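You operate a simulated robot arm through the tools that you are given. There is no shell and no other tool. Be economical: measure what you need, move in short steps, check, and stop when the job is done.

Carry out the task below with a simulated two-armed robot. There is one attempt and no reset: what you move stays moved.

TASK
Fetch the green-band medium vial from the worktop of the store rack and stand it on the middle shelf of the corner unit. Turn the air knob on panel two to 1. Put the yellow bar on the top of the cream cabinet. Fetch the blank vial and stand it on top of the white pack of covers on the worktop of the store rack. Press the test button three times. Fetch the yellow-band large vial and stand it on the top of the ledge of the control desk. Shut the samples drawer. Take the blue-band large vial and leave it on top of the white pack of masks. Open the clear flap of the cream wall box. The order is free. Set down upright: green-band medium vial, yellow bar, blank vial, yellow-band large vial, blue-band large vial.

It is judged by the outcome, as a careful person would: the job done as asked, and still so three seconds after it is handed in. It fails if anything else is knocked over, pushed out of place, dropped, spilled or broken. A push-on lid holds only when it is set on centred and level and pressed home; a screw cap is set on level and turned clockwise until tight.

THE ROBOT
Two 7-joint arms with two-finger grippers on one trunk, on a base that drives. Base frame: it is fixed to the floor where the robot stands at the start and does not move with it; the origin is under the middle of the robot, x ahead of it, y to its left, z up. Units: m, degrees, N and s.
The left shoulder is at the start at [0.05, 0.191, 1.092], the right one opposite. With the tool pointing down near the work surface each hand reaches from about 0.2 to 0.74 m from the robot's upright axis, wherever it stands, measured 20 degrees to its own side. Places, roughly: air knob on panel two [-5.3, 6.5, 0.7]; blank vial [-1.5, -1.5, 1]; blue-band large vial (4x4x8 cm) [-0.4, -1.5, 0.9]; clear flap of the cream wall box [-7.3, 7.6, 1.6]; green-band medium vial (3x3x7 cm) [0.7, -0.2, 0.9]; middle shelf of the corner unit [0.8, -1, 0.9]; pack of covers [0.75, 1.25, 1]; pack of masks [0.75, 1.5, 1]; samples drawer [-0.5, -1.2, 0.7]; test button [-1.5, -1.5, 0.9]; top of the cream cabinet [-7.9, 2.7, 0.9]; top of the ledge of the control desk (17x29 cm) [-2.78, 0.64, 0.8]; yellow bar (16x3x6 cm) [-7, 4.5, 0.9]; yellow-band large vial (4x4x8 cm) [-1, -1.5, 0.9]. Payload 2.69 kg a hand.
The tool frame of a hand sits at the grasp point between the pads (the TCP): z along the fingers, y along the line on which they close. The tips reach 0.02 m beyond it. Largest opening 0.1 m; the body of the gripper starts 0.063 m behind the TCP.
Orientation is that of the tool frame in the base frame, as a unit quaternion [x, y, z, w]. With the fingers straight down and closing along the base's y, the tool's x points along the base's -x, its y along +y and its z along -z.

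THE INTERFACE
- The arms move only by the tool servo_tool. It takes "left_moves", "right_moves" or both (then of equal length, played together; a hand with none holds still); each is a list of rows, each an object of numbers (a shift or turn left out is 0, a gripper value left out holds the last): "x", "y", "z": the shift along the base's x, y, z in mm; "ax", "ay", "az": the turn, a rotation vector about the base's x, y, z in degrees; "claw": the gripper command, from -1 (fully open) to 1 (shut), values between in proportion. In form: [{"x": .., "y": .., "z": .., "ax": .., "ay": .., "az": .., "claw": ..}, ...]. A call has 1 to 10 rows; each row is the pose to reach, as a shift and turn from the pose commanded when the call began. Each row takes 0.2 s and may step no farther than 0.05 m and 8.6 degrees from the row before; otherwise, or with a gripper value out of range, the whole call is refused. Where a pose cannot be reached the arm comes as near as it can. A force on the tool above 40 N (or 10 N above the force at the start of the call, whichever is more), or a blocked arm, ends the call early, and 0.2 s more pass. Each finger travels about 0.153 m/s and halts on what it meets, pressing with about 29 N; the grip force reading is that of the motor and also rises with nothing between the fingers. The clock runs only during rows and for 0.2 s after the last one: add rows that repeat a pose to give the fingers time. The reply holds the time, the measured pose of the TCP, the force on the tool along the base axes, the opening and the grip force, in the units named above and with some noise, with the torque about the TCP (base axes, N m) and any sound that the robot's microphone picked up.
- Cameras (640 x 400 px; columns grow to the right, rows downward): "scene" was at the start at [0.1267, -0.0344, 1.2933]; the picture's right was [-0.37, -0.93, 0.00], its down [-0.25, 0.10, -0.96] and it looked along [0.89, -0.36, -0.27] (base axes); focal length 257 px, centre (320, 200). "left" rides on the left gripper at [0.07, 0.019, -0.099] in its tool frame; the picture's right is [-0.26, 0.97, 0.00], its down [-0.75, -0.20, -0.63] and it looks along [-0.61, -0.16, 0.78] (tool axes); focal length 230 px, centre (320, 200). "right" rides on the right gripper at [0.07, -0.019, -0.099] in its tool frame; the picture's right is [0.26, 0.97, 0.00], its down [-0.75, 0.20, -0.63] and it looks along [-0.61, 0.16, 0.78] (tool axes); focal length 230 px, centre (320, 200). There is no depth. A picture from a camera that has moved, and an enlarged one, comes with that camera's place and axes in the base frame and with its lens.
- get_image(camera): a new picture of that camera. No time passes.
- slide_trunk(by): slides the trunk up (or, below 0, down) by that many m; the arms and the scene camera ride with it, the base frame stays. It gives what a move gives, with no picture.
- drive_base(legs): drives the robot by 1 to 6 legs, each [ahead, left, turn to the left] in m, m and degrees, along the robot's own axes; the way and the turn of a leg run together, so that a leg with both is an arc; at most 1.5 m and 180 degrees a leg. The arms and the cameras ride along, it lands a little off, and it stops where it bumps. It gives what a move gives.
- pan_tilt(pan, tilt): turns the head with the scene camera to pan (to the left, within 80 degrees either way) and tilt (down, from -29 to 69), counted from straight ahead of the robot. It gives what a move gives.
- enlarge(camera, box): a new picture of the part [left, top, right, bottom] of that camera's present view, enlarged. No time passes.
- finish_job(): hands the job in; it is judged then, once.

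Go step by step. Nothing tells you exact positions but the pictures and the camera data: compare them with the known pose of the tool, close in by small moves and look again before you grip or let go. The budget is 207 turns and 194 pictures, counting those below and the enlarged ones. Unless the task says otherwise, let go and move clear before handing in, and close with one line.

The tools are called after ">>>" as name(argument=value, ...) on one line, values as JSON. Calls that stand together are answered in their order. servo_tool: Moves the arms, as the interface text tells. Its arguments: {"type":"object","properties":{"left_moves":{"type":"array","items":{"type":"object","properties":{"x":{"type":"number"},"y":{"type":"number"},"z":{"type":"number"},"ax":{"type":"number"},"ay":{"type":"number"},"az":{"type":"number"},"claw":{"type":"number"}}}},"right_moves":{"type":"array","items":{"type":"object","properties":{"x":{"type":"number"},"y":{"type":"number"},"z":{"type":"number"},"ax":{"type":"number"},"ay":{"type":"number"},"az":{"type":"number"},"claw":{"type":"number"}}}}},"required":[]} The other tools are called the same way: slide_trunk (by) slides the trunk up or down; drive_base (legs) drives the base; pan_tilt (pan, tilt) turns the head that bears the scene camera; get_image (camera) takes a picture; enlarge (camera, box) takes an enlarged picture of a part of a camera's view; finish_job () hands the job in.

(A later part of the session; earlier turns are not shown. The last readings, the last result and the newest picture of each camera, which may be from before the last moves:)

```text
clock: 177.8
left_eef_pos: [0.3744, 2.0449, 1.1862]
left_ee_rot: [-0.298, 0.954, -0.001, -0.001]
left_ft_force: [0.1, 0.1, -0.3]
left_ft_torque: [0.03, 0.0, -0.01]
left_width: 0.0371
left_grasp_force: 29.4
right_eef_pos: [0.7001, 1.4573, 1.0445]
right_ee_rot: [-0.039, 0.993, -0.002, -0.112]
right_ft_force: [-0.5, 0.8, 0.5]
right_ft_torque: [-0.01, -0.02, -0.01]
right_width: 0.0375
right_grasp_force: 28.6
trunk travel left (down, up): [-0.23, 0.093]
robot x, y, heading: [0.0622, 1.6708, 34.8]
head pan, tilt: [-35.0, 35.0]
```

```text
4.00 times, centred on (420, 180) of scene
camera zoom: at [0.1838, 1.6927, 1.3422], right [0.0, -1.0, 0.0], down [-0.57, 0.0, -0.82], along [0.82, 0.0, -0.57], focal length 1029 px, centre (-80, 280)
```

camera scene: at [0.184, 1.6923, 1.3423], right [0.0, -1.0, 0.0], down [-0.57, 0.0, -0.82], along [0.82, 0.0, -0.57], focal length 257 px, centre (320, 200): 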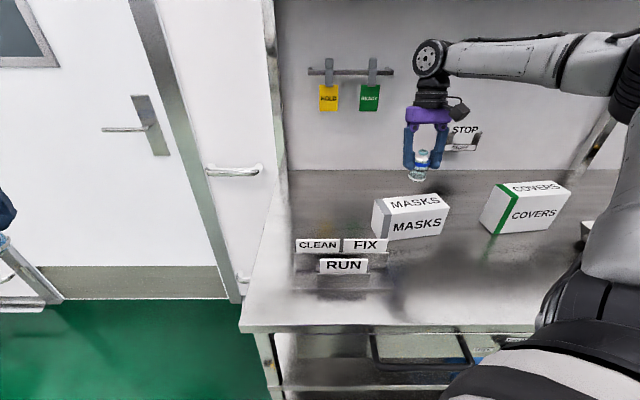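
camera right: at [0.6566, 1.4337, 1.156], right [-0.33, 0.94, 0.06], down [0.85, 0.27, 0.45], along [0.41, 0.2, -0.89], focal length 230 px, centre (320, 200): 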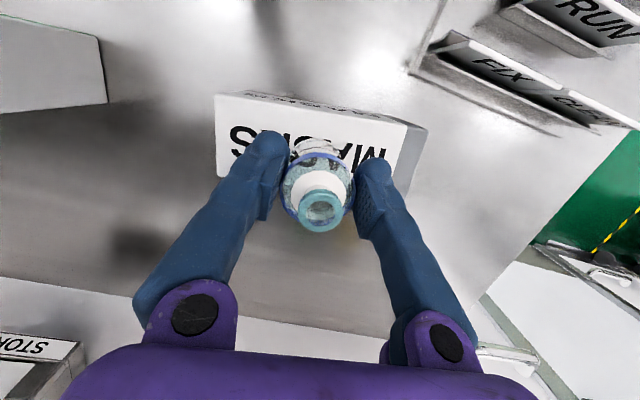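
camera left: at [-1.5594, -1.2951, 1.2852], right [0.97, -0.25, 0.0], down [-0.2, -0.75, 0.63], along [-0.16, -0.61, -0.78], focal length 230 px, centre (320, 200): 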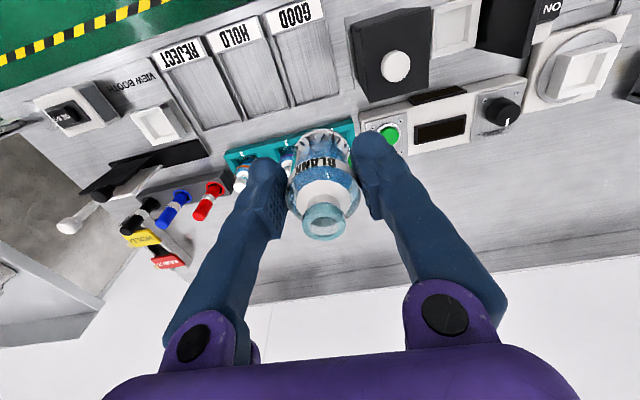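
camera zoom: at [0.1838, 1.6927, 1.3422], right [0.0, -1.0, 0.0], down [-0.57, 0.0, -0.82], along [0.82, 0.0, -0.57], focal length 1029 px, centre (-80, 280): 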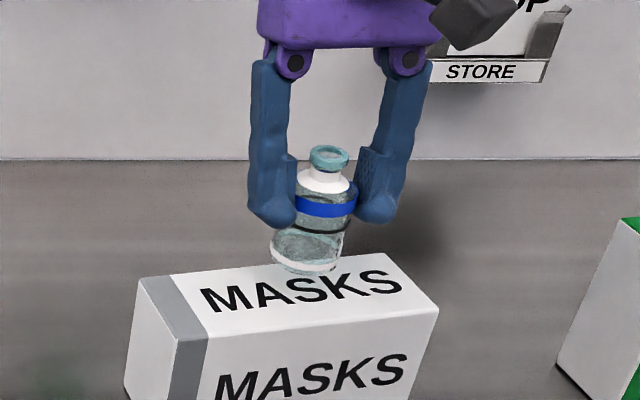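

Aligned over the pack's middle. Lowering gently.

>>> servo_tool(right_moves=[{"z": -4}, {"z": -8}, {"z": -11}, {"z": -13}, {"z": -15}])

>>> enlarge(camera="scene", box=[340, 130, 500, 230])

```text
clock: 179.0
left_eef_pos: [0.3749, 2.0464, 1.1852]
left_ee_rot: [-0.299, 0.954, 0.0, -0.001]
left_ft_force: [0.0, 0.2, -1.4]
left_ft_torque: [0.0, 0.0, 0.0]
left_width: 0.0375
left_grasp_force: 29.6
right_eef_pos: [0.6991, 1.4557, 1.0298]
right_ee_rot: [-0.039, 0.993, -0.002, -0.111]
right_ft_force: [0.3, 0.3, -0.1]
right_ft_torque: [0.02, -0.03, 0.0]
right_width: 0.0373
right_grasp_force: 29.0
trunk travel left (down, up): [-0.23, 0.093]
robot x, y, heading: [0.0631, 1.6673, 34.9]
head pan, tilt: [-35.0, 35.0]
```

```text
4.00 times, centred on (420, 180) of scene
camera zoom: at [0.1835, 1.6927, 1.3423], right [0.0, -1.0, 0.0], down [-0.57, 0.0, -0.82], along [0.82, 0.0, -0.57], focal length 1029 px, centre (-80, 280)
```

zoom: 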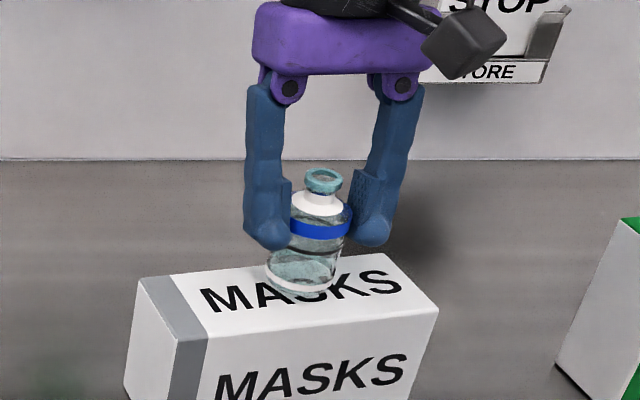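

>>> servo_tool(right_moves=[{"z": -2}, {"z": -4}, {"z": -6}])

>>> servo_tool(right_moves=[{"z": -1.5}, {"z": -3}])

>>> enlarge(camera="scene", box=[340, 130, 500, 230])

```text
clock: 179.8
left_eef_pos: [0.3739, 2.0456, 1.1856]
left_ee_rot: [-0.299, 0.954, 0.0, -0.001]
left_ft_force: [-0.7, 0.8, -0.5]
left_ft_torque: [-0.01, -0.01, -0.03]
left_width: 0.0376
left_grasp_force: 29.5
right_eef_pos: [0.6999, 1.4574, 1.0228]
right_ee_rot: [-0.04, 0.993, -0.002, -0.11]
right_ft_force: [0.3, -0.5, -0.1]
right_ft_torque: [0.01, -0.01, 0.01]
right_width: 0.0375
right_grasp_force: 29.0
trunk travel left (down, up): [-0.23, 0.093]
robot x, y, heading: [0.0647, 1.6714, 34.6]
head pan, tilt: [-35.0, 35.0]
```

```text
clock: 180.4
left_eef_pos: [0.3738, 2.0465, 1.1854]
left_ee_rot: [-0.299, 0.954, 0.0, 0.0]
left_ft_force: [0.8, 0.2, -1.5]
left_ft_torque: [0.01, -0.04, 0.01]
left_width: 0.0375
left_grasp_force: 29.3
right_eef_pos: [0.7002, 1.4569, 1.022]
right_ee_rot: [-0.039, 0.993, -0.002, -0.11]
right_ft_force: [-0.1, -3.4, 9.5]
right_ft_torque: [-0.15, -0.02, -0.01]
right_width: 0.0374
right_grasp_force: 28.7
trunk travel left (down, up): [-0.23, 0.093]
robot x, y, heading: [0.0612, 1.676, 34.6]
head pan, tilt: [-35.0, 35.0]
```

```text
4.00 times, centred on (420, 180) of scene
camera zoom: at [0.1824, 1.6927, 1.3426], right [0.0, -1.0, 0.0], down [-0.57, 0.0, -0.82], along [0.82, 0.0, -0.57], focal length 1029 px, centre (-80, 280)
```

zoom: 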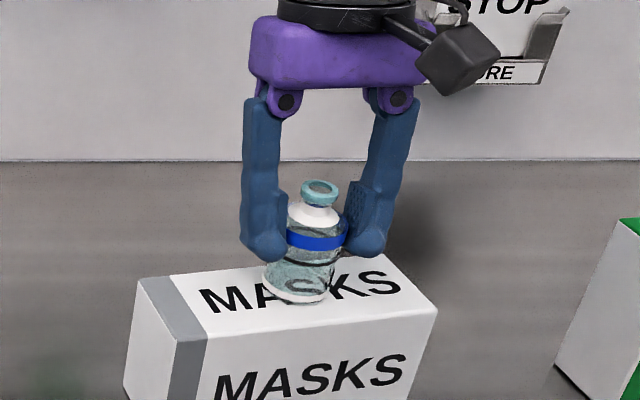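

Contact. Release gently.

>>> servo_tool(right_moves=[{"z": 2}, {"z": 2, "claw": 0.15}, {"z": 2, "claw": -0.1}, {"z": 2, "claw": -0.2}, {"z": 2, "claw": -0.2}])

>>> enlarge(camera="scene", box=[340, 130, 500, 230])

```text
clock: 181.6
left_eef_pos: [0.3731, 2.0463, 1.1852]
left_ee_rot: [-0.298, 0.954, 0.0, -0.001]
left_ft_force: [0.6, 0.2, -0.6]
left_ft_torque: [-0.03, 0.01, 0.0]
left_width: 0.0371
left_grasp_force: 28.5
right_eef_pos: [0.7007, 1.4568, 1.0216]
right_ee_rot: [-0.039, 0.993, -0.002, -0.11]
right_ft_force: [-0.1, 0.7, 0.5]
right_ft_torque: [-0.03, 0.0, 0.01]
right_width: 0.0601
right_grasp_force: 0.0
trunk travel left (down, up): [-0.23, 0.093]
robot x, y, heading: [0.0617, 1.6691, 34.7]
head pan, tilt: [-35.0, 35.0]
```

```text
4.00 times, centred on (420, 180) of scene
camera zoom: at [0.1835, 1.6927, 1.3423], right [0.0, -1.0, 0.0], down [-0.57, 0.0, -0.82], along [0.82, 0.0, -0.57], focal length 1029 px, centre (-80, 280)
```

zoom: 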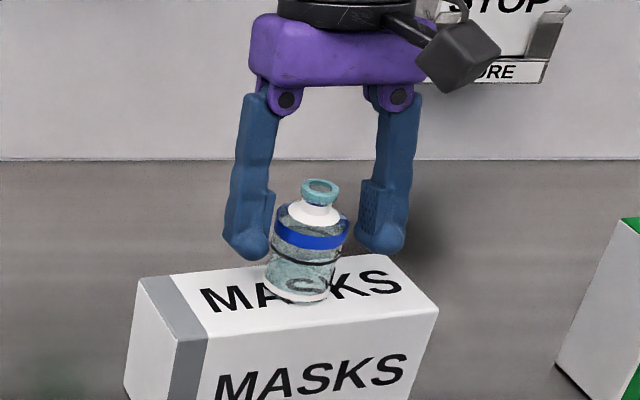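

Blue vial stands upright on MASKS. Lift clear, retract, and reposition for COVERS with the left hand.

>>> servo_tool(right_moves=[{"z": 30}, {"z": 65}, {"z": 100}, {"z": 140}, {"x": -40, "z": 150}, {"x": -80, "z": 150}, {"x": -120, "z": 150}, {"x": -160, "z": 150}, {"x": -200, "z": 150}])

>>> drive_base(legs=[[-0.2, 0, 0], [0, 0, -35], [0, -0.58, 0]])

>>> pan_tilt(pan=0, tilt=35)

>>> get_image(camera="scene")

```text
clock: 183.6
left_eef_pos: [0.3732, 2.045, 1.1863]
left_ee_rot: [-0.298, 0.955, -0.001, 0.0]
left_ft_force: [-0.1, -0.3, -1.3]
left_ft_torque: [0.0, 0.0, -0.04]
left_width: 0.0376
left_grasp_force: 28.5
right_eef_pos: [0.4996, 1.4581, 1.1736]
right_ee_rot: [-0.039, 0.993, -0.002, -0.111]
right_ft_force: [-0.9, -0.3, 0.1]
right_ft_torque: [0.03, -0.03, 0.01]
right_width: 0.06
right_grasp_force: 0.1
trunk travel left (down, up): [-0.23, 0.093]
robot x, y, heading: [0.0601, 1.6707, 35.1]
head pan, tilt: [-35.0, 35.0]
```

```text
clock: 192.0
left_eef_pos: [0.3668, 1.1015, 1.1858]
left_ee_rot: [0.003, 1.0, 0.0, -0.001]
left_ft_force: [-0.5, -0.2, -1.5]
left_ft_torque: [-0.03, 0.02, 0.05]
left_width: 0.0374
left_grasp_force: 29.0
right_eef_pos: [0.1338, 0.5476, 1.1739]
right_ee_rot: [0.261, 0.959, 0.032, -0.107]
right_ft_force: [-0.5, -0.1, -0.3]
right_ft_torque: [-0.01, 0.04, 0.01]
right_width: 0.06
right_grasp_force: 0.0
trunk travel left (down, up): [-0.23, 0.093]
robot x, y, heading: [-0.103, 0.9777, -0.3]
head pan, tilt: [-35.0, 35.0]
```

```text
clock: 193.1
left_eef_pos: [0.3662, 1.1025, 1.1848]
left_ee_rot: [0.002, 1.0, 0.001, -0.001]
left_ft_force: [-0.3, 0.4, -1.3]
left_ft_torque: [-0.02, 0.0, 0.0]
left_width: 0.0373
left_grasp_force: 29.6
right_eef_pos: [0.1328, 0.5476, 1.1738]
right_ee_rot: [0.261, 0.959, 0.032, -0.106]
right_ft_force: [-1.1, 0.5, 0.2]
right_ft_torque: [0.02, -0.03, -0.02]
right_width: 0.0599
right_grasp_force: 0.0
trunk travel left (down, up): [-0.23, 0.093]
robot x, y, heading: [-0.1036, 0.9721, -0.4]
head pan, tilt: [0.0, 35.0]
```

```text
103 pictures are left
camera scene: at [0.0242, 0.9729, 1.3423], right [-0.01, -1.0, 0.0], down [-0.57, 0.0, -0.82], along [0.82, 0.0, -0.57], focal length 257 px, centre (320, 200)
```

scene: 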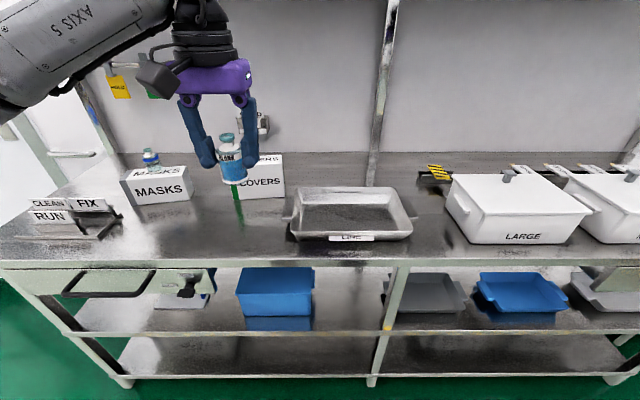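

>>> drive_base(legs=[[0.165, 0, 0], [0, 0, -35]])

>>> pan_tilt(pan=50, tilt=35)

>>> get_image(camera="scene")

>>> get_image(camera="left")

```text
clock: 196.2
left_eef_pos: [0.5209, 0.8102, 1.1861]
left_ee_rot: [0.302, 0.953, 0.0, -0.001]
left_ft_force: [0.3, 0.6, -1.0]
left_ft_torque: [0.0, -0.02, 0.02]
left_width: 0.0375
left_grasp_force: 28.9
right_eef_pos: [0.0122, 0.4869, 1.1729]
right_ee_rot: [0.536, 0.837, 0.062, -0.093]
right_ft_force: [-0.3, 0.6, 0.3]
right_ft_torque: [-0.02, 0.02, 0.01]
right_width: 0.0599
right_grasp_force: 0.1
trunk travel left (down, up): [-0.23, 0.093]
robot x, y, heading: [0.0607, 0.9715, -35.0]
head pan, tilt: [0.0, 35.0]
```

```text
clock: 197.3
left_eef_pos: [0.5217, 0.8091, 1.1863]
left_ee_rot: [0.302, 0.953, 0.0, -0.001]
left_ft_force: [0.6, -0.5, -0.8]
left_ft_torque: [-0.01, 0.01, -0.02]
left_width: 0.0373
left_grasp_force: 29.0
right_eef_pos: [0.0125, 0.4873, 1.1745]
right_ee_rot: [0.536, 0.837, 0.062, -0.091]
right_ft_force: [0.3, -0.5, -0.4]
right_ft_torque: [0.01, 0.0, 0.01]
right_width: 0.06
right_grasp_force: 0.0
trunk travel left (down, up): [-0.23, 0.093]
robot x, y, heading: [0.0583, 0.9702, -35.1]
head pan, tilt: [50.0, 35.0]
```

```text
102 pictures are left
camera scene: at [0.1797, 0.9723, 1.3423], right [0.26, -0.97, 0.0], down [-0.55, -0.15, -0.82], along [0.79, 0.21, -0.57], focal length 257 px, centre (320, 200)
```

scene: 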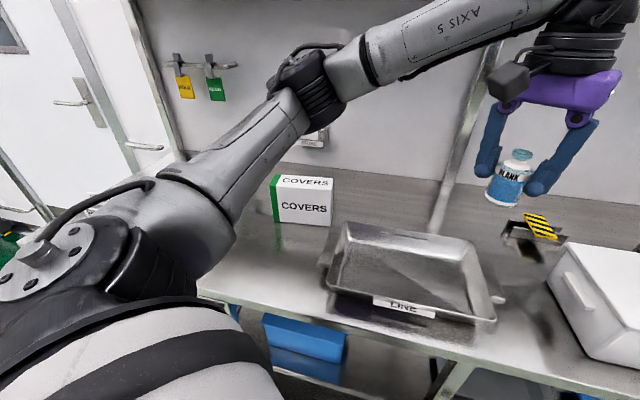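

```text
101 pictures are left
camera left: at [0.4761, 0.8644, 1.2848], right [0.77, 0.64, 0.0], down [0.5, -0.6, 0.63], along [0.4, -0.48, -0.78], focal length 230 px, centre (320, 200)
```

left: 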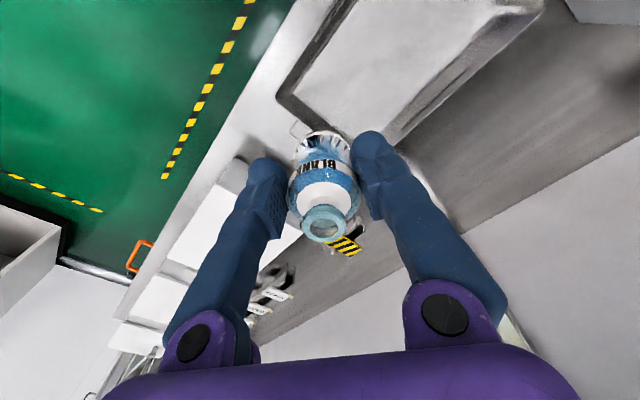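

COVERS top centre computes to about (0.733, 1.163, 0.993). Bring the blank vial above it.

>>> servo_tool(left_moves=[{"x": 22, "y": 36}, {"x": 44, "y": 72}, {"x": 66, "y": 108}, {"x": 88, "y": 144}, {"x": 110, "y": 180}, {"x": 132, "y": 216}, {"x": 154, "y": 252}, {"x": 176, "y": 288}, {"x": 198, "y": 324}, {"x": 208, "y": 353}])

>>> get_image(camera="left")

>>> get_image(camera="scene")

```text
clock: 199.5
left_eef_pos: [0.7287, 1.1631, 1.1868]
left_ee_rot: [0.302, 0.953, -0.001, -0.002]
left_ft_force: [-0.6, 0.2, -1.3]
left_ft_torque: [0.03, -0.01, 0.04]
left_width: 0.0373
left_grasp_force: 28.8
right_eef_pos: [0.013, 0.4879, 1.1747]
right_ee_rot: [0.537, 0.837, 0.061, -0.091]
right_ft_force: [-0.5, 0.2, -0.4]
right_ft_torque: [-0.03, -0.05, -0.01]
right_width: 0.0599
right_grasp_force: 0.1
trunk travel left (down, up): [-0.23, 0.093]
robot x, y, heading: [0.0617, 0.9696, -35.0]
head pan, tilt: [50.0, 35.0]
```

```text
100 pictures are left
camera left: at [0.6838, 1.2192, 1.2849], right [0.77, 0.64, 0.0], down [0.5, -0.6, 0.63], along [0.4, -0.48, -0.78], focal length 230 px, centre (320, 200)
```

left: 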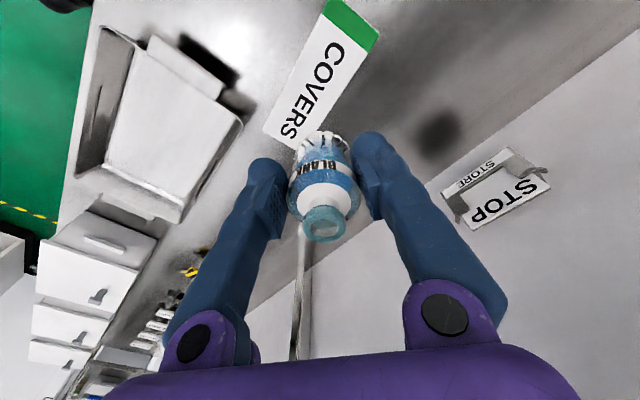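

```text
99 pictures are left
camera scene: at [0.1796, 0.973, 1.3423], right [0.26, -0.97, 0.0], down [-0.55, -0.15, -0.82], along [0.79, 0.21, -0.57], focal length 257 px, centre (320, 200)
```

scene: 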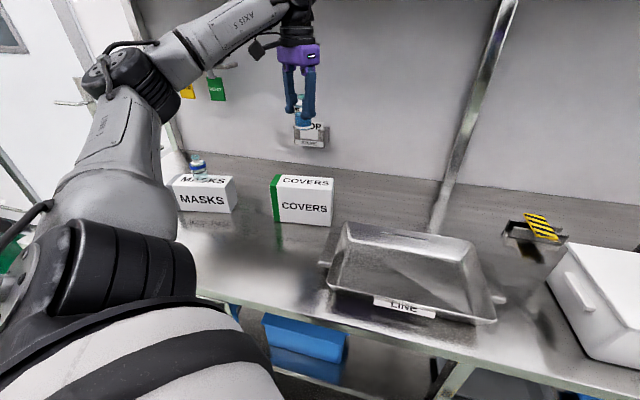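

>>> servo_tool(left_moves=[{"x": -5, "y": 4, "z": -30}, {"x": -5, "y": 4, "z": -60}, {"x": -5, "y": 4, "z": -90}, {"x": -5, "y": 4, "z": -115}])

>>> get_image(camera="left")

>>> enlarge(camera="scene", box=[220, 110, 380, 210])

```text
clock: 200.5
left_eef_pos: [0.7252, 1.1672, 1.0704]
left_ee_rot: [0.302, 0.953, 0.0, -0.001]
left_ft_force: [-0.2, 0.8, -0.4]
left_ft_torque: [-0.04, -0.01, 0.01]
left_width: 0.0372
left_grasp_force: 29.2
right_eef_pos: [0.0128, 0.4877, 1.1733]
right_ee_rot: [0.536, 0.837, 0.061, -0.091]
right_ft_force: [0.0, -0.6, -0.6]
right_ft_torque: [0.01, -0.02, -0.02]
right_width: 0.0602
right_grasp_force: 0.1
trunk travel left (down, up): [-0.23, 0.093]
robot x, y, heading: [0.0602, 0.9736, -35.4]
head pan, tilt: [50.0, 35.0]
```

```text
98 pictures are left
camera left: at [0.6794, 1.2216, 1.1693], right [0.77, 0.64, 0.0], down [0.5, -0.6, 0.63], along [0.4, -0.48, -0.78], focal length 230 px, centre (320, 200)
```

left: 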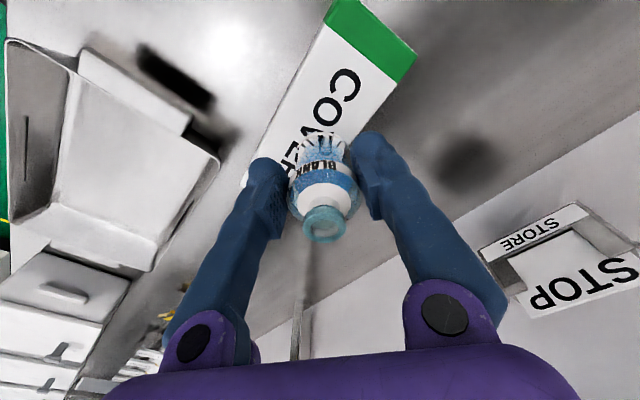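

```text
4.00 times, centred on (300, 160) of scene
camera zoom: at [0.1799, 0.9725, 1.3423], right [0.26, -0.97, 0.0], down [-0.55, -0.15, -0.82], along [0.79, 0.21, -0.57], focal length 1029 px, centre (400, 360)
```

zoom: 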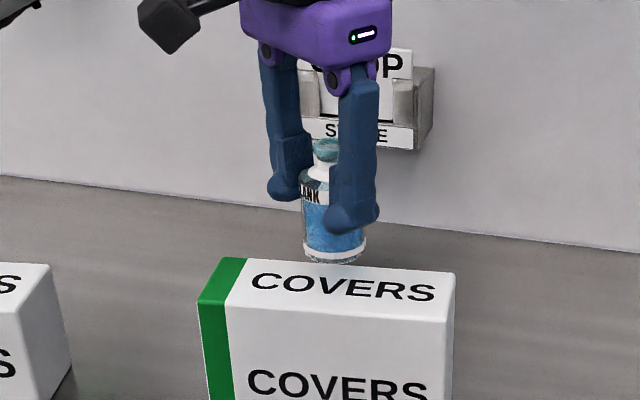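

>>> servo_tool(left_moves=[{"x": -1, "z": -8}, {"x": -1, "z": -15}, {"x": -1, "z": -20}, {"x": -1, "z": -22}])

>>> servo_tool(left_moves=[{"z": -2}, {"z": -4}, {"z": -6}])

>>> enlarge(camera="scene", box=[220, 110, 380, 210])

```text
clock: 201.5
left_eef_pos: [0.7236, 1.1664, 1.0503]
left_ee_rot: [0.301, 0.954, 0.0, 0.001]
left_ft_force: [2.6, 1.7, 10.2]
left_ft_torque: [0.04, -0.13, 0.0]
left_width: 0.0372
left_grasp_force: 28.9
right_eef_pos: [0.0109, 0.4878, 1.174]
right_ee_rot: [0.537, 0.836, 0.062, -0.091]
right_ft_force: [-0.5, 0.5, 0.4]
right_ft_torque: [0.0, -0.04, 0.01]
right_width: 0.0601
right_grasp_force: 0.0
trunk travel left (down, up): [-0.23, 0.093]
robot x, y, heading: [0.0611, 0.971, -35.0]
head pan, tilt: [50.0, 35.0]
```

```text
clock: 202.3
left_eef_pos: [0.7219, 1.1661, 1.0448]
left_ee_rot: [0.302, 0.953, 0.0, 0.0]
left_ft_force: [3.7, 3.7, 24.3]
left_ft_torque: [0.0, -0.19, 0.07]
left_width: 0.0372
left_grasp_force: 29.2
right_eef_pos: [0.0117, 0.4874, 1.1733]
right_ee_rot: [0.537, 0.836, 0.063, -0.09]
right_ft_force: [-0.3, 0.5, -1.2]
right_ft_torque: [-0.01, 0.01, 0.04]
right_width: 0.0599
right_grasp_force: 0.0
trunk travel left (down, up): [-0.23, 0.093]
robot x, y, heading: [0.0617, 0.9716, -35.2]
head pan, tilt: [50.0, 35.0]
```

```text
4.00 times, centred on (300, 160) of scene
camera zoom: at [0.1774, 0.9721, 1.3427], right [0.26, -0.97, 0.0], down [-0.55, -0.15, -0.82], along [0.79, 0.21, -0.57], focal length 1029 px, centre (400, 360)
```

zoom: 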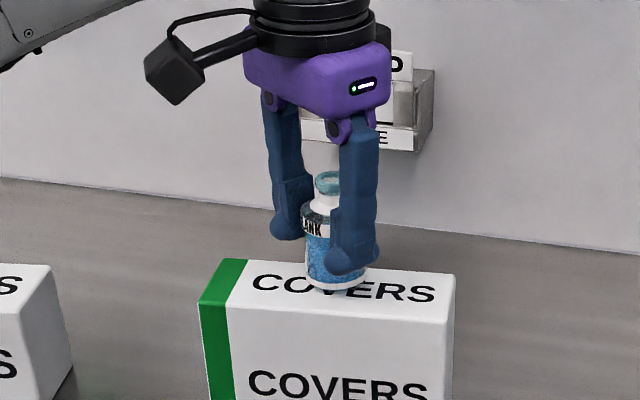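

>>> servo_tool(left_moves=[{"z": 3}, {"z": 4}, {"z": 4, "claw": 0.15}, {"z": 4, "claw": -0.1}, {"z": 4, "claw": -0.2}, {"z": 4, "claw": -0.2}])

>>> enlarge(camera="scene", box=[220, 110, 380, 210])

```text
clock: 203.7
left_eef_pos: [0.7239, 1.1651, 1.0473]
left_ee_rot: [0.303, 0.953, 0.0, -0.001]
left_ft_force: [-0.3, -0.2, -0.1]
left_ft_torque: [-0.04, 0.0, 0.01]
left_width: 0.0598
left_grasp_force: 0.1
right_eef_pos: [0.0131, 0.4871, 1.1735]
right_ee_rot: [0.536, 0.837, 0.062, -0.091]
right_ft_force: [-0.1, -0.4, 0.3]
right_ft_torque: [-0.05, 0.0, -0.02]
right_width: 0.0601
right_grasp_force: 0.1
trunk travel left (down, up): [-0.23, 0.093]
robot x, y, heading: [0.0648, 0.9744, -35.1]
head pan, tilt: [50.0, 35.0]
```

```text
4.00 times, centred on (300, 160) of scene
camera zoom: at [0.1796, 0.9724, 1.3423], right [0.26, -0.97, 0.0], down [-0.55, -0.15, -0.82], along [0.79, 0.21, -0.57], focal length 1029 px, centre (400, 360)
```

zoom: 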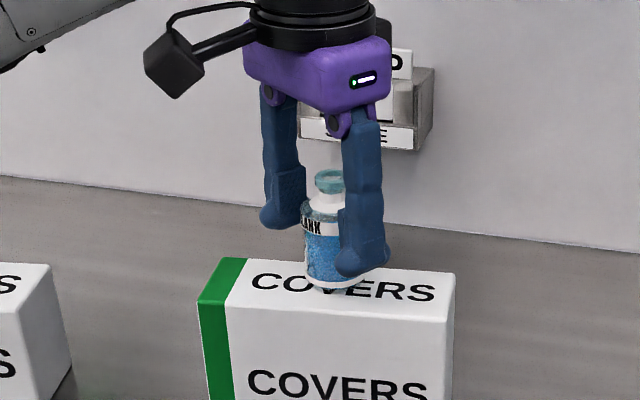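

Blank vial is standing. Lift straight up and look.

>>> servo_tool(left_moves=[{"z": 25}, {"z": 60}, {"z": 100}, {"z": 130}, {"x": -40, "y": -20, "z": 140}, {"x": -80, "y": -60, "z": 140}, {"x": -120, "y": -100, "z": 140}, {"x": -160, "y": -140, "z": 140}])

>>> enlarge(camera="scene", box=[140, 90, 380, 240])

```text
refused: row 6 steps farther than a row can; nothing moved
```

```text
2.67 times, centred on (260, 165) of scene
camera zoom: at [0.1796, 0.9724, 1.3423], right [0.26, -0.97, 0.0], down [-0.55, -0.15, -0.82], along [0.79, 0.21, -0.57], focal length 686 px, centre (480, 293)
```

zoom: 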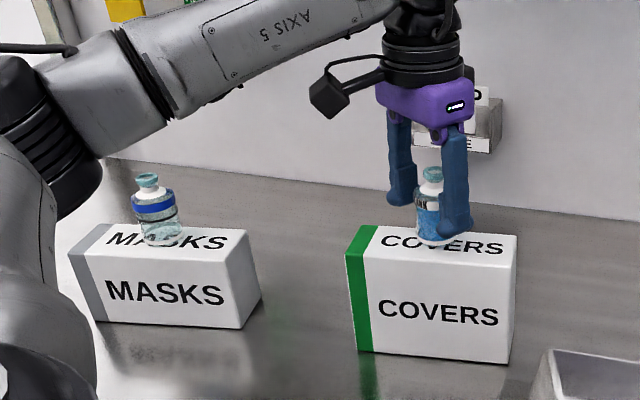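

>>> servo_tool(left_moves=[{"z": 25}, {"z": 60}, {"z": 100}, {"z": 130}, {"x": -30, "y": -20, "z": 140}, {"x": -60, "y": -50, "z": 140}, {"x": -90, "y": -80, "z": 140}, {"x": -120, "y": -110, "z": 140}, {"x": -150, "y": -140, "z": 140}])

>>> get_image(camera="scene")

```text
clock: 205.7
left_eef_pos: [0.5733, 1.0235, 1.1879]
left_ee_rot: [0.301, 0.953, 0.0, -0.001]
left_ft_force: [-0.7, 0.2, -0.7]
left_ft_torque: [0.0, -0.01, -0.01]
left_width: 0.06
left_grasp_force: 0.1
right_eef_pos: [0.0121, 0.4866, 1.1736]
right_ee_rot: [0.536, 0.837, 0.063, -0.092]
right_ft_force: [0.8, 0.1, -0.8]
right_ft_torque: [0.02, 0.01, 0.03]
right_width: 0.0602
right_grasp_force: 0.1
trunk travel left (down, up): [-0.23, 0.093]
robot x, y, heading: [0.0612, 0.9725, -35.0]
head pan, tilt: [50.0, 35.0]
```

```text
93 pictures are left
camera scene: at [0.1794, 0.9715, 1.3423], right [0.26, -0.97, 0.0], down [-0.55, -0.15, -0.82], along [0.79, 0.21, -0.57], focal length 257 px, centre (320, 200)
```

scene: 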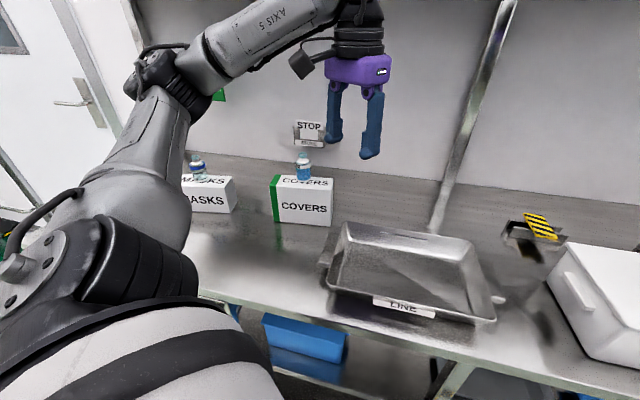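

Both vials stand on their packs. Drive back to the check bench for the TEST button.

>>> drive_base(legs=[[-0.3, 0, 0], [0, 0, -55], [1.45, 0, 0], [0, -1.43, 0], [0.4, 0, 0]])

>>> pan_tilt(pan=0, tilt=35)

>>> get_image(camera="scene")

```text
clock: 231.4
left_eef_pos: [-1.2953, -1.0696, 1.187]
left_ee_rot: [0.711, 0.703, 0.001, -0.001]
left_ft_force: [-0.2, -0.4, -0.1]
left_ft_torque: [0.01, 0.01, 0.0]
left_width: 0.06
left_grasp_force: 0.1
right_eef_pos: [-2.0572, -0.912, 1.1733]
right_ee_rot: [0.864, 0.491, 0.097, -0.051]
right_ft_force: [-0.9, -1.3, 1.2]
right_ft_torque: [0.02, 0.03, 0.0]
right_width: 0.06
right_grasp_force: 0.0
trunk travel left (down, up): [-0.23, 0.093]
robot x, y, heading: [-1.6271, -0.6809, -90.6]
head pan, tilt: [50.0, 35.0]
```

```text
clock: 232.6
left_eef_pos: [-1.2966, -1.0689, 1.1869]
left_ee_rot: [0.711, 0.703, 0.0, -0.001]
left_ft_force: [-0.7, -0.9, -0.1]
left_ft_torque: [0.0, 0.05, -0.03]
left_width: 0.0598
left_grasp_force: 0.1
right_eef_pos: [-2.056, -0.911, 1.1738]
right_ee_rot: [0.864, 0.491, 0.097, -0.051]
right_ft_force: [0.3, -0.4, 0.2]
right_ft_torque: [0.0, -0.01, 0.02]
right_width: 0.0599
right_grasp_force: 0.1
trunk travel left (down, up): [-0.23, 0.093]
robot x, y, heading: [-1.6296, -0.6761, -90.8]
head pan, tilt: [0.0, 35.0]
```

```text
92 pictures are left
camera scene: at [-1.6311, -0.8042, 1.3423], right [-1.0, 0.01, 0.0], down [0.01, 0.57, -0.82], along [-0.01, -0.82, -0.57], focal length 257 px, centre (320, 200)
```

scene: 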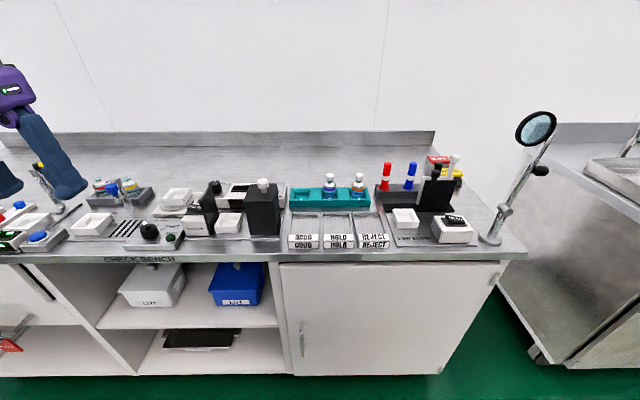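

>>> servo_tool(right_moves=[{"x": 40, "ax": -5, "ay": 3.2}, {"x": 80, "ax": -10.5, "ay": 6.75}, {"x": 120, "ax": -10.5, "ay": 6.75}, {"x": 150, "ax": -10.5, "ay": 6.75}], left_moves=[{"claw": 1}, {"claw": 1}, {"claw": 1}, {"claw": 1}])

>>> drive_base(legs=[[0.21, 0, 0]])

>>> servo_tool(right_moves=[{"az": 8}, {"az": 16}, {"az": 24}, {"az": 31}, {"az": 31}], left_moves=[{"x": -40, "y": -20}, {"x": -80, "y": -50}, {"x": -120, "y": -80}, {"x": -160, "y": -110}, {"x": -194, "y": -140}])

>>> get_image(camera="left")

```text
clock: 233.6
left_eef_pos: [-1.2956, -1.0693, 1.187]
left_ee_rot: [0.711, 0.703, 0.0, -0.002]
left_ft_force: [0.5, -0.1, -0.2]
left_ft_torque: [-0.01, 0.01, 0.02]
left_width: 0.0
left_grasp_force: 28.7
right_eef_pos: [-1.9053, -0.9104, 1.1734]
right_ee_rot: [0.869, 0.494, 0.001, -0.002]
right_ft_force: [0.3, 0.2, -0.1]
right_ft_torque: [0.0, 0.04, -0.01]
right_width: 0.0597
right_grasp_force: 0.2
trunk travel left (down, up): [-0.23, 0.093]
robot x, y, heading: [-1.6276, -0.6779, -90.7]
head pan, tilt: [0.0, 35.0]
```

```text
clock: 235.2
left_eef_pos: [-1.3001, -1.2775, 1.1867]
left_ee_rot: [0.712, 0.702, 0.001, -0.001]
left_ft_force: [-0.2, 0.1, 0.0]
left_ft_torque: [0.02, -0.01, -0.02]
left_width: 0.0
left_grasp_force: 28.8
right_eef_pos: [-1.9111, -1.1185, 1.1728]
right_ee_rot: [0.871, 0.492, 0.001, -0.002]
right_ft_force: [0.9, -1.1, -0.8]
right_ft_torque: [0.01, -0.02, 0.0]
right_width: 0.0601
right_grasp_force: 0.1
trunk travel left (down, up): [-0.23, 0.093]
robot x, y, heading: [-1.6319, -0.8815, -90.7]
head pan, tilt: [0.0, 35.0]
```

```text
clock: 236.4
left_eef_pos: [-1.4951, -1.4167, 1.1871]
left_ee_rot: [0.712, 0.702, 0.0, -0.001]
left_ft_force: [-0.8, 0.0, 0.1]
left_ft_torque: [-0.01, -0.06, 0.0]
left_width: 0.0
left_grasp_force: 28.9
right_eef_pos: [-1.9116, -1.1187, 1.1731]
right_ee_rot: [0.707, 0.707, 0.001, -0.001]
right_ft_force: [-0.3, -0.7, 0.0]
right_ft_torque: [0.0, -0.02, 0.02]
right_width: 0.0601
right_grasp_force: 0.0
trunk travel left (down, up): [-0.23, 0.093]
robot x, y, heading: [-1.6322, -0.8837, -90.7]
head pan, tilt: [0.0, 35.0]
```

```text
91 pictures are left
camera left: at [-1.4749, -1.3479, 1.2862], right [0.96, -0.27, 0.0], down [-0.21, -0.75, 0.63], along [-0.17, -0.6, -0.78], focal length 230 px, centre (320, 200)
```

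left: 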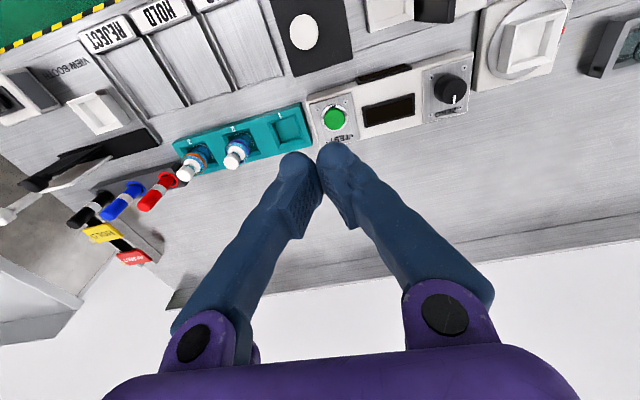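

TEST button at about (-1.487, -1.487). Move above it with fingers closed and a slight backward tilt.

>>> servo_tool(left_moves=[{"x": 4, "y": -24, "z": -30, "ax": 4}, {"x": 8, "y": -48, "z": -60, "ax": 8}, {"x": 8, "y": -72, "z": -90, "ax": 8}, {"x": 8, "y": -73, "z": -130, "ax": 8}, {"x": 8, "y": -73, "z": -170, "ax": 8}, {"x": 8, "y": -73, "z": -200, "ax": 8}])

>>> get_image(camera="left")

>>> enlarge(camera="scene", box=[160, 120, 360, 245])

```text
clock: 237.8
left_eef_pos: [-1.4872, -1.4908, 0.9847]
left_ee_rot: [0.71, 0.7, 0.049, -0.052]
left_ft_force: [0.1, -0.1, 0.0]
left_ft_torque: [0.04, -0.06, -0.02]
left_width: 0.0
left_grasp_force: 29.5
right_eef_pos: [-1.909, -1.119, 1.1729]
right_ee_rot: [0.707, 0.707, 0.001, -0.002]
right_ft_force: [-0.9, -0.4, -0.2]
right_ft_torque: [0.03, -0.01, 0.0]
right_width: 0.06
right_grasp_force: 0.0
trunk travel left (down, up): [-0.23, 0.093]
robot x, y, heading: [-1.6286, -0.8865, -90.6]
head pan, tilt: [0.0, 35.0]
```

```text
90 pictures are left
camera left: at [-1.4662, -1.4352, 1.0934], right [0.96, -0.27, -0.04], down [-0.21, -0.83, 0.52], along [-0.17, -0.49, -0.85], focal length 230 px, centre (320, 200)
```

left: 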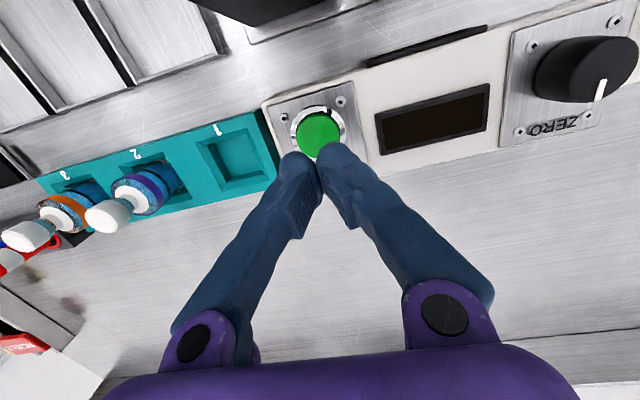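

```text
3.20 times, centred on (260, 182) of scene
camera zoom: at [-1.6338, -1.0122, 1.3423], right [-1.0, 0.01, 0.0], down [0.01, 0.57, -0.82], along [-0.01, -0.82, -0.57], focal length 823 px, centre (512, 256)
```

zoom: 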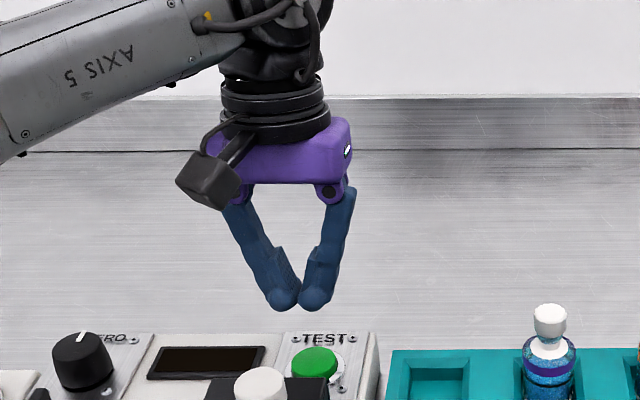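

>>> servo_tool(left_moves=[{"x": -1, "y": 5, "z": -20}, {"x": -1, "y": 5, "z": -38}, {"x": -1, "y": 5, "z": -44}, {"x": -1, "y": 5, "z": -48}, {"x": -1, "y": 5, "z": -52}, {"x": -1, "y": 5, "z": -55}])

>>> enlarge(camera="scene", box=[160, 120, 360, 245])

```text
clock: 239.2
left_eef_pos: [-1.486, -1.4849, 0.9333]
left_ee_rot: [0.71, 0.701, 0.048, -0.05]
left_ft_force: [0.6, 0.8, 2.1]
left_ft_torque: [0.0, 0.0, 0.01]
left_width: 0.0059
left_grasp_force: 29.8
right_eef_pos: [-1.9092, -1.1185, 1.1739]
right_ee_rot: [0.707, 0.708, 0.0, -0.001]
right_ft_force: [0.2, -0.5, -0.1]
right_ft_torque: [0.03, 0.02, 0.05]
right_width: 0.0601
right_grasp_force: 0.0
trunk travel left (down, up): [-0.23, 0.093]
robot x, y, heading: [-1.6362, -0.8843, -90.8]
head pan, tilt: [0.0, 35.0]
heard: click
```

```text
3.20 times, centred on (260, 182) of scene
camera zoom: at [-1.634, -1.0116, 1.3424], right [-1.0, 0.01, 0.0], down [0.01, 0.57, -0.82], along [-0.01, -0.82, -0.57], focal length 823 px, centre (512, 256)
```

zoom: 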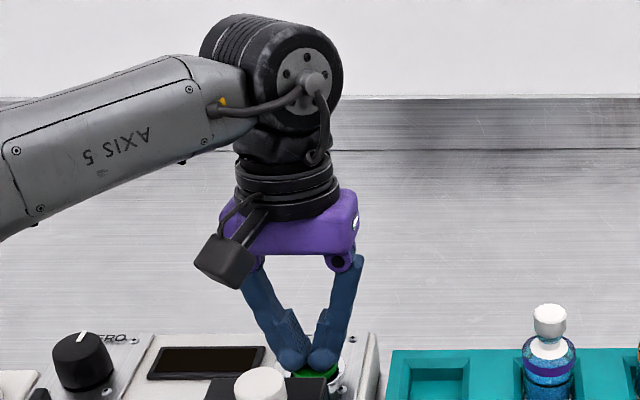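

First click heard. Release and press again.

>>> servo_tool(left_moves=[{"z": 8}, {"z": 18}, {"z": 18}])

>>> servo_tool(left_moves=[{"z": -8}, {"z": -13}, {"z": -16}, {"z": -18}])

>>> servo_tool(left_moves=[{"z": 8}, {"z": 18}, {"z": 18}])

>>> enlarge(camera="scene", box=[160, 120, 360, 245])

```text
clock: 240.0
left_eef_pos: [-1.4861, -1.484, 0.949]
left_ee_rot: [0.71, 0.701, 0.05, -0.051]
left_ft_force: [-0.1, 0.7, 0.6]
left_ft_torque: [-0.01, 0.0, 0.01]
left_width: 0.0001
left_grasp_force: 29.3
right_eef_pos: [-1.9112, -1.1174, 1.1742]
right_ee_rot: [0.707, 0.707, 0.0, -0.002]
right_ft_force: [-0.6, 0.3, 0.0]
right_ft_torque: [0.03, -0.01, 0.02]
right_width: 0.0597
right_grasp_force: 0.2
trunk travel left (down, up): [-0.23, 0.093]
robot x, y, heading: [-1.6387, -0.8829, -90.9]
head pan, tilt: [0.0, 35.0]
```

```text
clock: 241.0
left_eef_pos: [-1.4868, -1.485, 0.9323]
left_ee_rot: [0.711, 0.7, 0.049, -0.05]
left_ft_force: [0.1, 0.4, 2.2]
left_ft_torque: [0.0, -0.02, 0.01]
left_width: 0.006
left_grasp_force: 29.8
right_eef_pos: [-1.9109, -1.1171, 1.174]
right_ee_rot: [0.707, 0.707, -0.001, -0.001]
right_ft_force: [-0.3, 0.3, -0.5]
right_ft_torque: [0.01, -0.01, -0.01]
right_width: 0.0601
right_grasp_force: 0.0
trunk travel left (down, up): [-0.23, 0.093]
robot x, y, heading: [-1.631, -0.8806, -90.7]
head pan, tilt: [0.0, 35.0]
heard: click
```

```text
clock: 241.8
left_eef_pos: [-1.486, -1.4859, 0.9506]
left_ee_rot: [0.71, 0.701, 0.049, -0.051]
left_ft_force: [0.3, -0.2, 0.0]
left_ft_torque: [-0.02, 0.01, 0.0]
left_width: 0.0002
left_grasp_force: 29.8
right_eef_pos: [-1.9101, -1.1181, 1.1737]
right_ee_rot: [0.707, 0.707, 0.0, -0.002]
right_ft_force: [0.6, -0.3, 0.2]
right_ft_torque: [-0.01, 0.01, -0.01]
right_width: 0.06
right_grasp_force: 0.0
trunk travel left (down, up): [-0.23, 0.093]
robot x, y, heading: [-1.6322, -0.8845, -91.0]
head pan, tilt: [0.0, 35.0]
```

```text
3.20 times, centred on (260, 182) of scene
camera zoom: at [-1.634, -1.012, 1.3423], right [-1.0, 0.01, 0.0], down [0.01, 0.57, -0.82], along [-0.01, -0.82, -0.57], focal length 823 px, centre (512, 256)
```

zoom: 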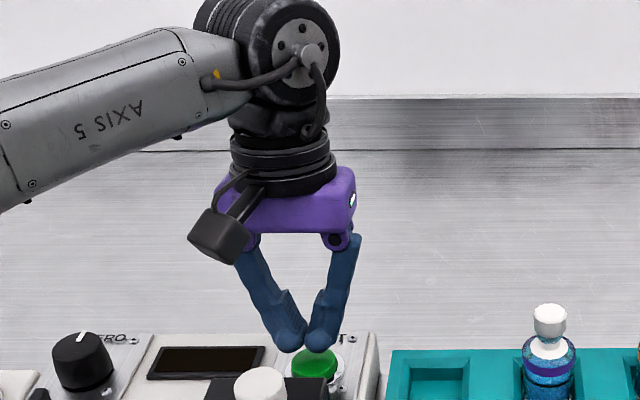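

>>> servo_tool(left_moves=[{"z": -8}, {"z": -13}, {"z": -16}, {"z": -18}])

>>> servo_tool(left_moves=[{"z": 15}, {"z": 40}, {"z": 80}, {"z": 120}, {"z": 160}, {"z": 200, "ax": -4}, {"z": 240, "ax": -8}, {"z": 250, "y": 40, "ax": -8, "claw": -0.2}, {"z": 250, "y": 80, "ax": -8}])

>>> enlarge(camera="scene", box=[0, 120, 320, 320])

```text
clock: 242.8
left_eef_pos: [-1.4864, -1.4849, 0.9328]
left_ee_rot: [0.711, 0.7, 0.048, -0.05]
left_ft_force: [0.2, -0.8, 1.9]
left_ft_torque: [-0.01, 0.0, -0.01]
left_width: 0.0057
left_grasp_force: 29.5
right_eef_pos: [-1.9115, -1.1172, 1.1737]
right_ee_rot: [0.708, 0.707, 0.001, -0.002]
right_ft_force: [0.7, -0.4, -0.2]
right_ft_torque: [-0.04, 0.02, 0.0]
right_width: 0.0599
right_grasp_force: 0.0
trunk travel left (down, up): [-0.23, 0.093]
robot x, y, heading: [-1.6299, -0.8855, -90.8]
head pan, tilt: [0.0, 35.0]
heard: click
```

```text
clock: 244.8
left_eef_pos: [-1.4855, -1.4036, 1.1815]
left_ee_rot: [0.712, 0.702, 0.0, -0.001]
left_ft_force: [0.5, -0.7, 0.1]
left_ft_torque: [-0.01, 0.04, 0.01]
left_width: 0.06
left_grasp_force: 0.0
right_eef_pos: [-1.9113, -1.1178, 1.1754]
right_ee_rot: [0.707, 0.707, 0.0, -0.001]
right_ft_force: [0.0, 0.4, 0.3]
right_ft_torque: [0.03, 0.01, -0.02]
right_width: 0.0599
right_grasp_force: 0.1
trunk travel left (down, up): [-0.23, 0.093]
robot x, y, heading: [-1.6288, -0.8828, -90.9]
head pan, tilt: [0.0, 35.0]
```

```text
2.00 times, centred on (160, 220) of scene
camera zoom: at [-1.6339, -1.0115, 1.3424], right [-1.0, 0.01, 0.0], down [0.01, 0.57, -0.82], along [-0.01, -0.82, -0.57], focal length 514 px, centre (640, 160)
```

zoom: 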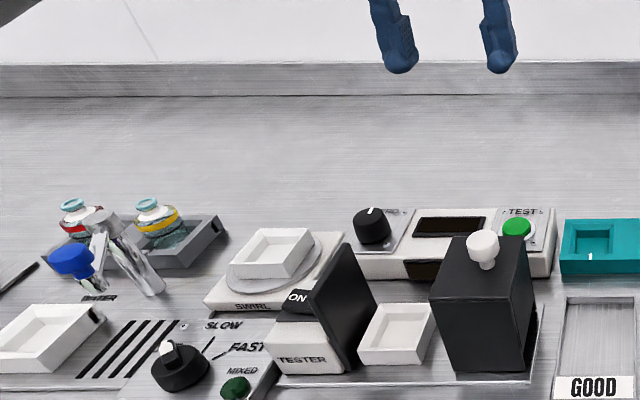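

Three clicks. Now move along to the yellow vial; raise the trunk a bit first.

>>> slide_trunk(by=0.05)

>>> drive_base(legs=[[-0.1, 0, 0], [0, 0.4, 0.8], [0.08, 0, 0]])

>>> get_image(camera="left")

>>> get_image(camera="scene")

```text
clock: 245.8
left_eef_pos: [-1.4865, -1.4039, 1.2305]
left_ee_rot: [0.713, 0.702, 0.002, 0.0]
left_ft_force: [0.5, -0.7, 0.4]
left_ft_torque: [-0.01, -0.03, 0.04]
left_width: 0.0599
left_grasp_force: 0.0
right_eef_pos: [-1.9099, -1.1188, 1.2233]
right_ee_rot: [0.708, 0.706, 0.001, -0.002]
right_ft_force: [-0.4, -0.4, -0.4]
right_ft_torque: [-0.02, 0.0, 0.02]
right_width: 0.0601
right_grasp_force: 0.1
trunk travel left (down, up): [-0.28, 0.043]
robot x, y, heading: [-1.6312, -0.887, -90.9]
head pan, tilt: [0.0, 35.0]
```

```text
clock: 251.2
left_eef_pos: [-1.0762, -1.3821, 1.2307]
left_ee_rot: [0.706, 0.708, 0.001, -0.001]
left_ft_force: [-0.5, -0.5, -0.6]
left_ft_torque: [0.01, -0.02, 0.03]
left_width: 0.0598
left_grasp_force: 0.0
right_eef_pos: [-1.5045, -1.1043, 1.2233]
right_ee_rot: [0.701, 0.713, 0.001, -0.002]
right_ft_force: [0.8, -0.3, -0.4]
right_ft_torque: [0.02, 0.03, 0.0]
right_width: 0.0601
right_grasp_force: 0.0
trunk travel left (down, up): [-0.28, 0.043]
robot x, y, heading: [-1.2297, -0.8692, -90.1]
head pan, tilt: [0.0, 35.0]
```

```text
85 pictures are left
camera left: at [-1.0569, -1.3136, 1.3298], right [0.97, -0.26, 0.0], down [-0.2, -0.75, 0.63], along [-0.16, -0.61, -0.78], focal length 230 px, centre (320, 200)
```

left: 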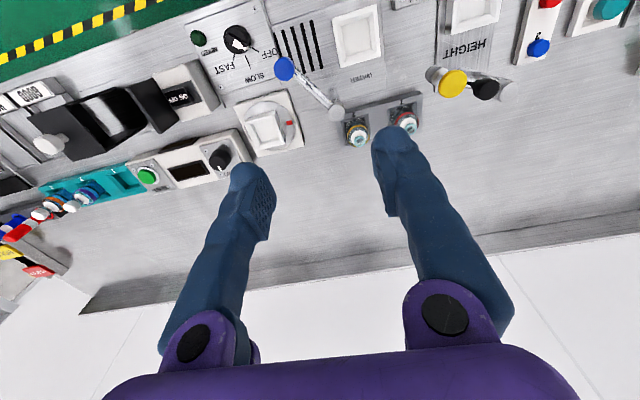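

```text
84 pictures are left
camera scene: at [-1.2299, -0.9937, 1.3922], right [-1.0, 0.0, 0.0], down [0.0, 0.57, -0.82], along [0.0, -0.82, -0.57], focal length 257 px, centre (320, 200)
```

scene: 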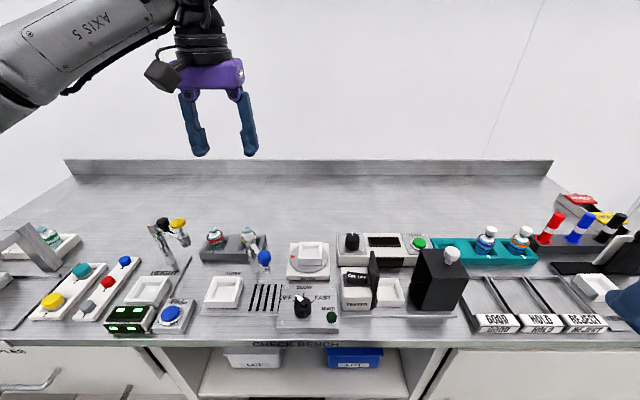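

Yellow vial at about (-1.037, -1.50); a chrome post stands just in front. Approach from above with a backward tilt.

>>> servo_tool(left_moves=[{"x": 13, "y": -40, "z": -10, "ax": 4}, {"x": 26, "y": -80, "z": -20, "ax": 8}, {"x": 39, "y": -118, "z": -40, "ax": 12}, {"x": 39, "y": -118, "z": -80, "ax": 12}, {"x": 39, "y": -118, "z": -120, "ax": 12}, {"x": 39, "y": -118, "z": -165, "ax": 12}])

>>> get_image(camera="left")

>>> enlarge(camera="scene", box=[140, 150, 340, 275])

```text
clock: 252.6
left_eef_pos: [-1.0384, -1.501, 1.0662]
left_ee_rot: [0.703, 0.704, 0.073, -0.075]
left_ft_force: [1.0, 0.5, 0.5]
left_ft_torque: [0.0, 0.01, 0.03]
left_width: 0.0604
left_grasp_force: 0.0
left hand out of reach, approached as far as the arm can: row 3
right_eef_pos: [-1.5048, -1.1036, 1.2235]
right_ee_rot: [0.701, 0.713, 0.001, -0.002]
right_ft_force: [0.4, -0.6, 0.0]
right_ft_torque: [-0.01, 0.03, -0.02]
right_width: 0.0599
right_grasp_force: 0.0
trunk travel left (down, up): [-0.28, 0.043]
robot x, y, heading: [-1.2298, -0.8673, -90.0]
head pan, tilt: [0.0, 35.0]
```

```text
83 pictures are left
camera left: at [-1.0185, -1.4529, 1.1766], right [0.97, -0.25, -0.06], down [-0.2, -0.87, 0.46], along [-0.16, -0.43, -0.89], focal length 230 px, centre (320, 200)
```

left: 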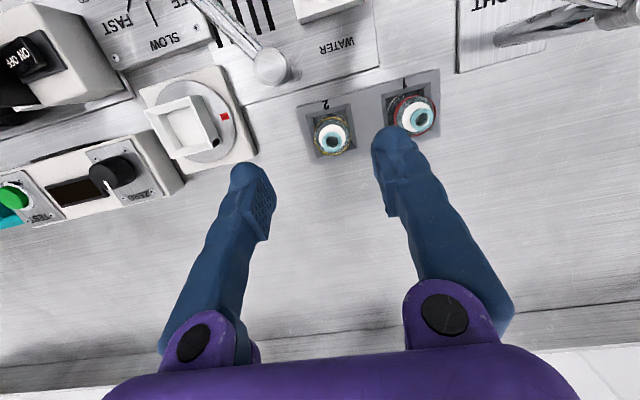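

```text
3.20 times, centred on (240, 212) of scene
camera zoom: at [-1.2292, -0.9937, 1.3923], right [-1.0, 0.0, 0.0], down [0.0, 0.57, -0.82], along [0.0, -0.82, -0.57], focal length 823 px, centre (576, 160)
```

zoom: 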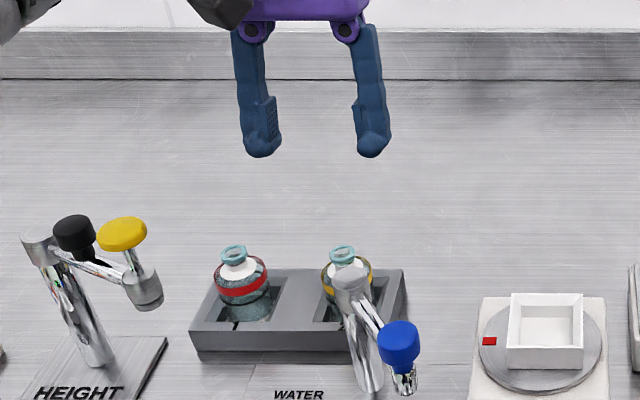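

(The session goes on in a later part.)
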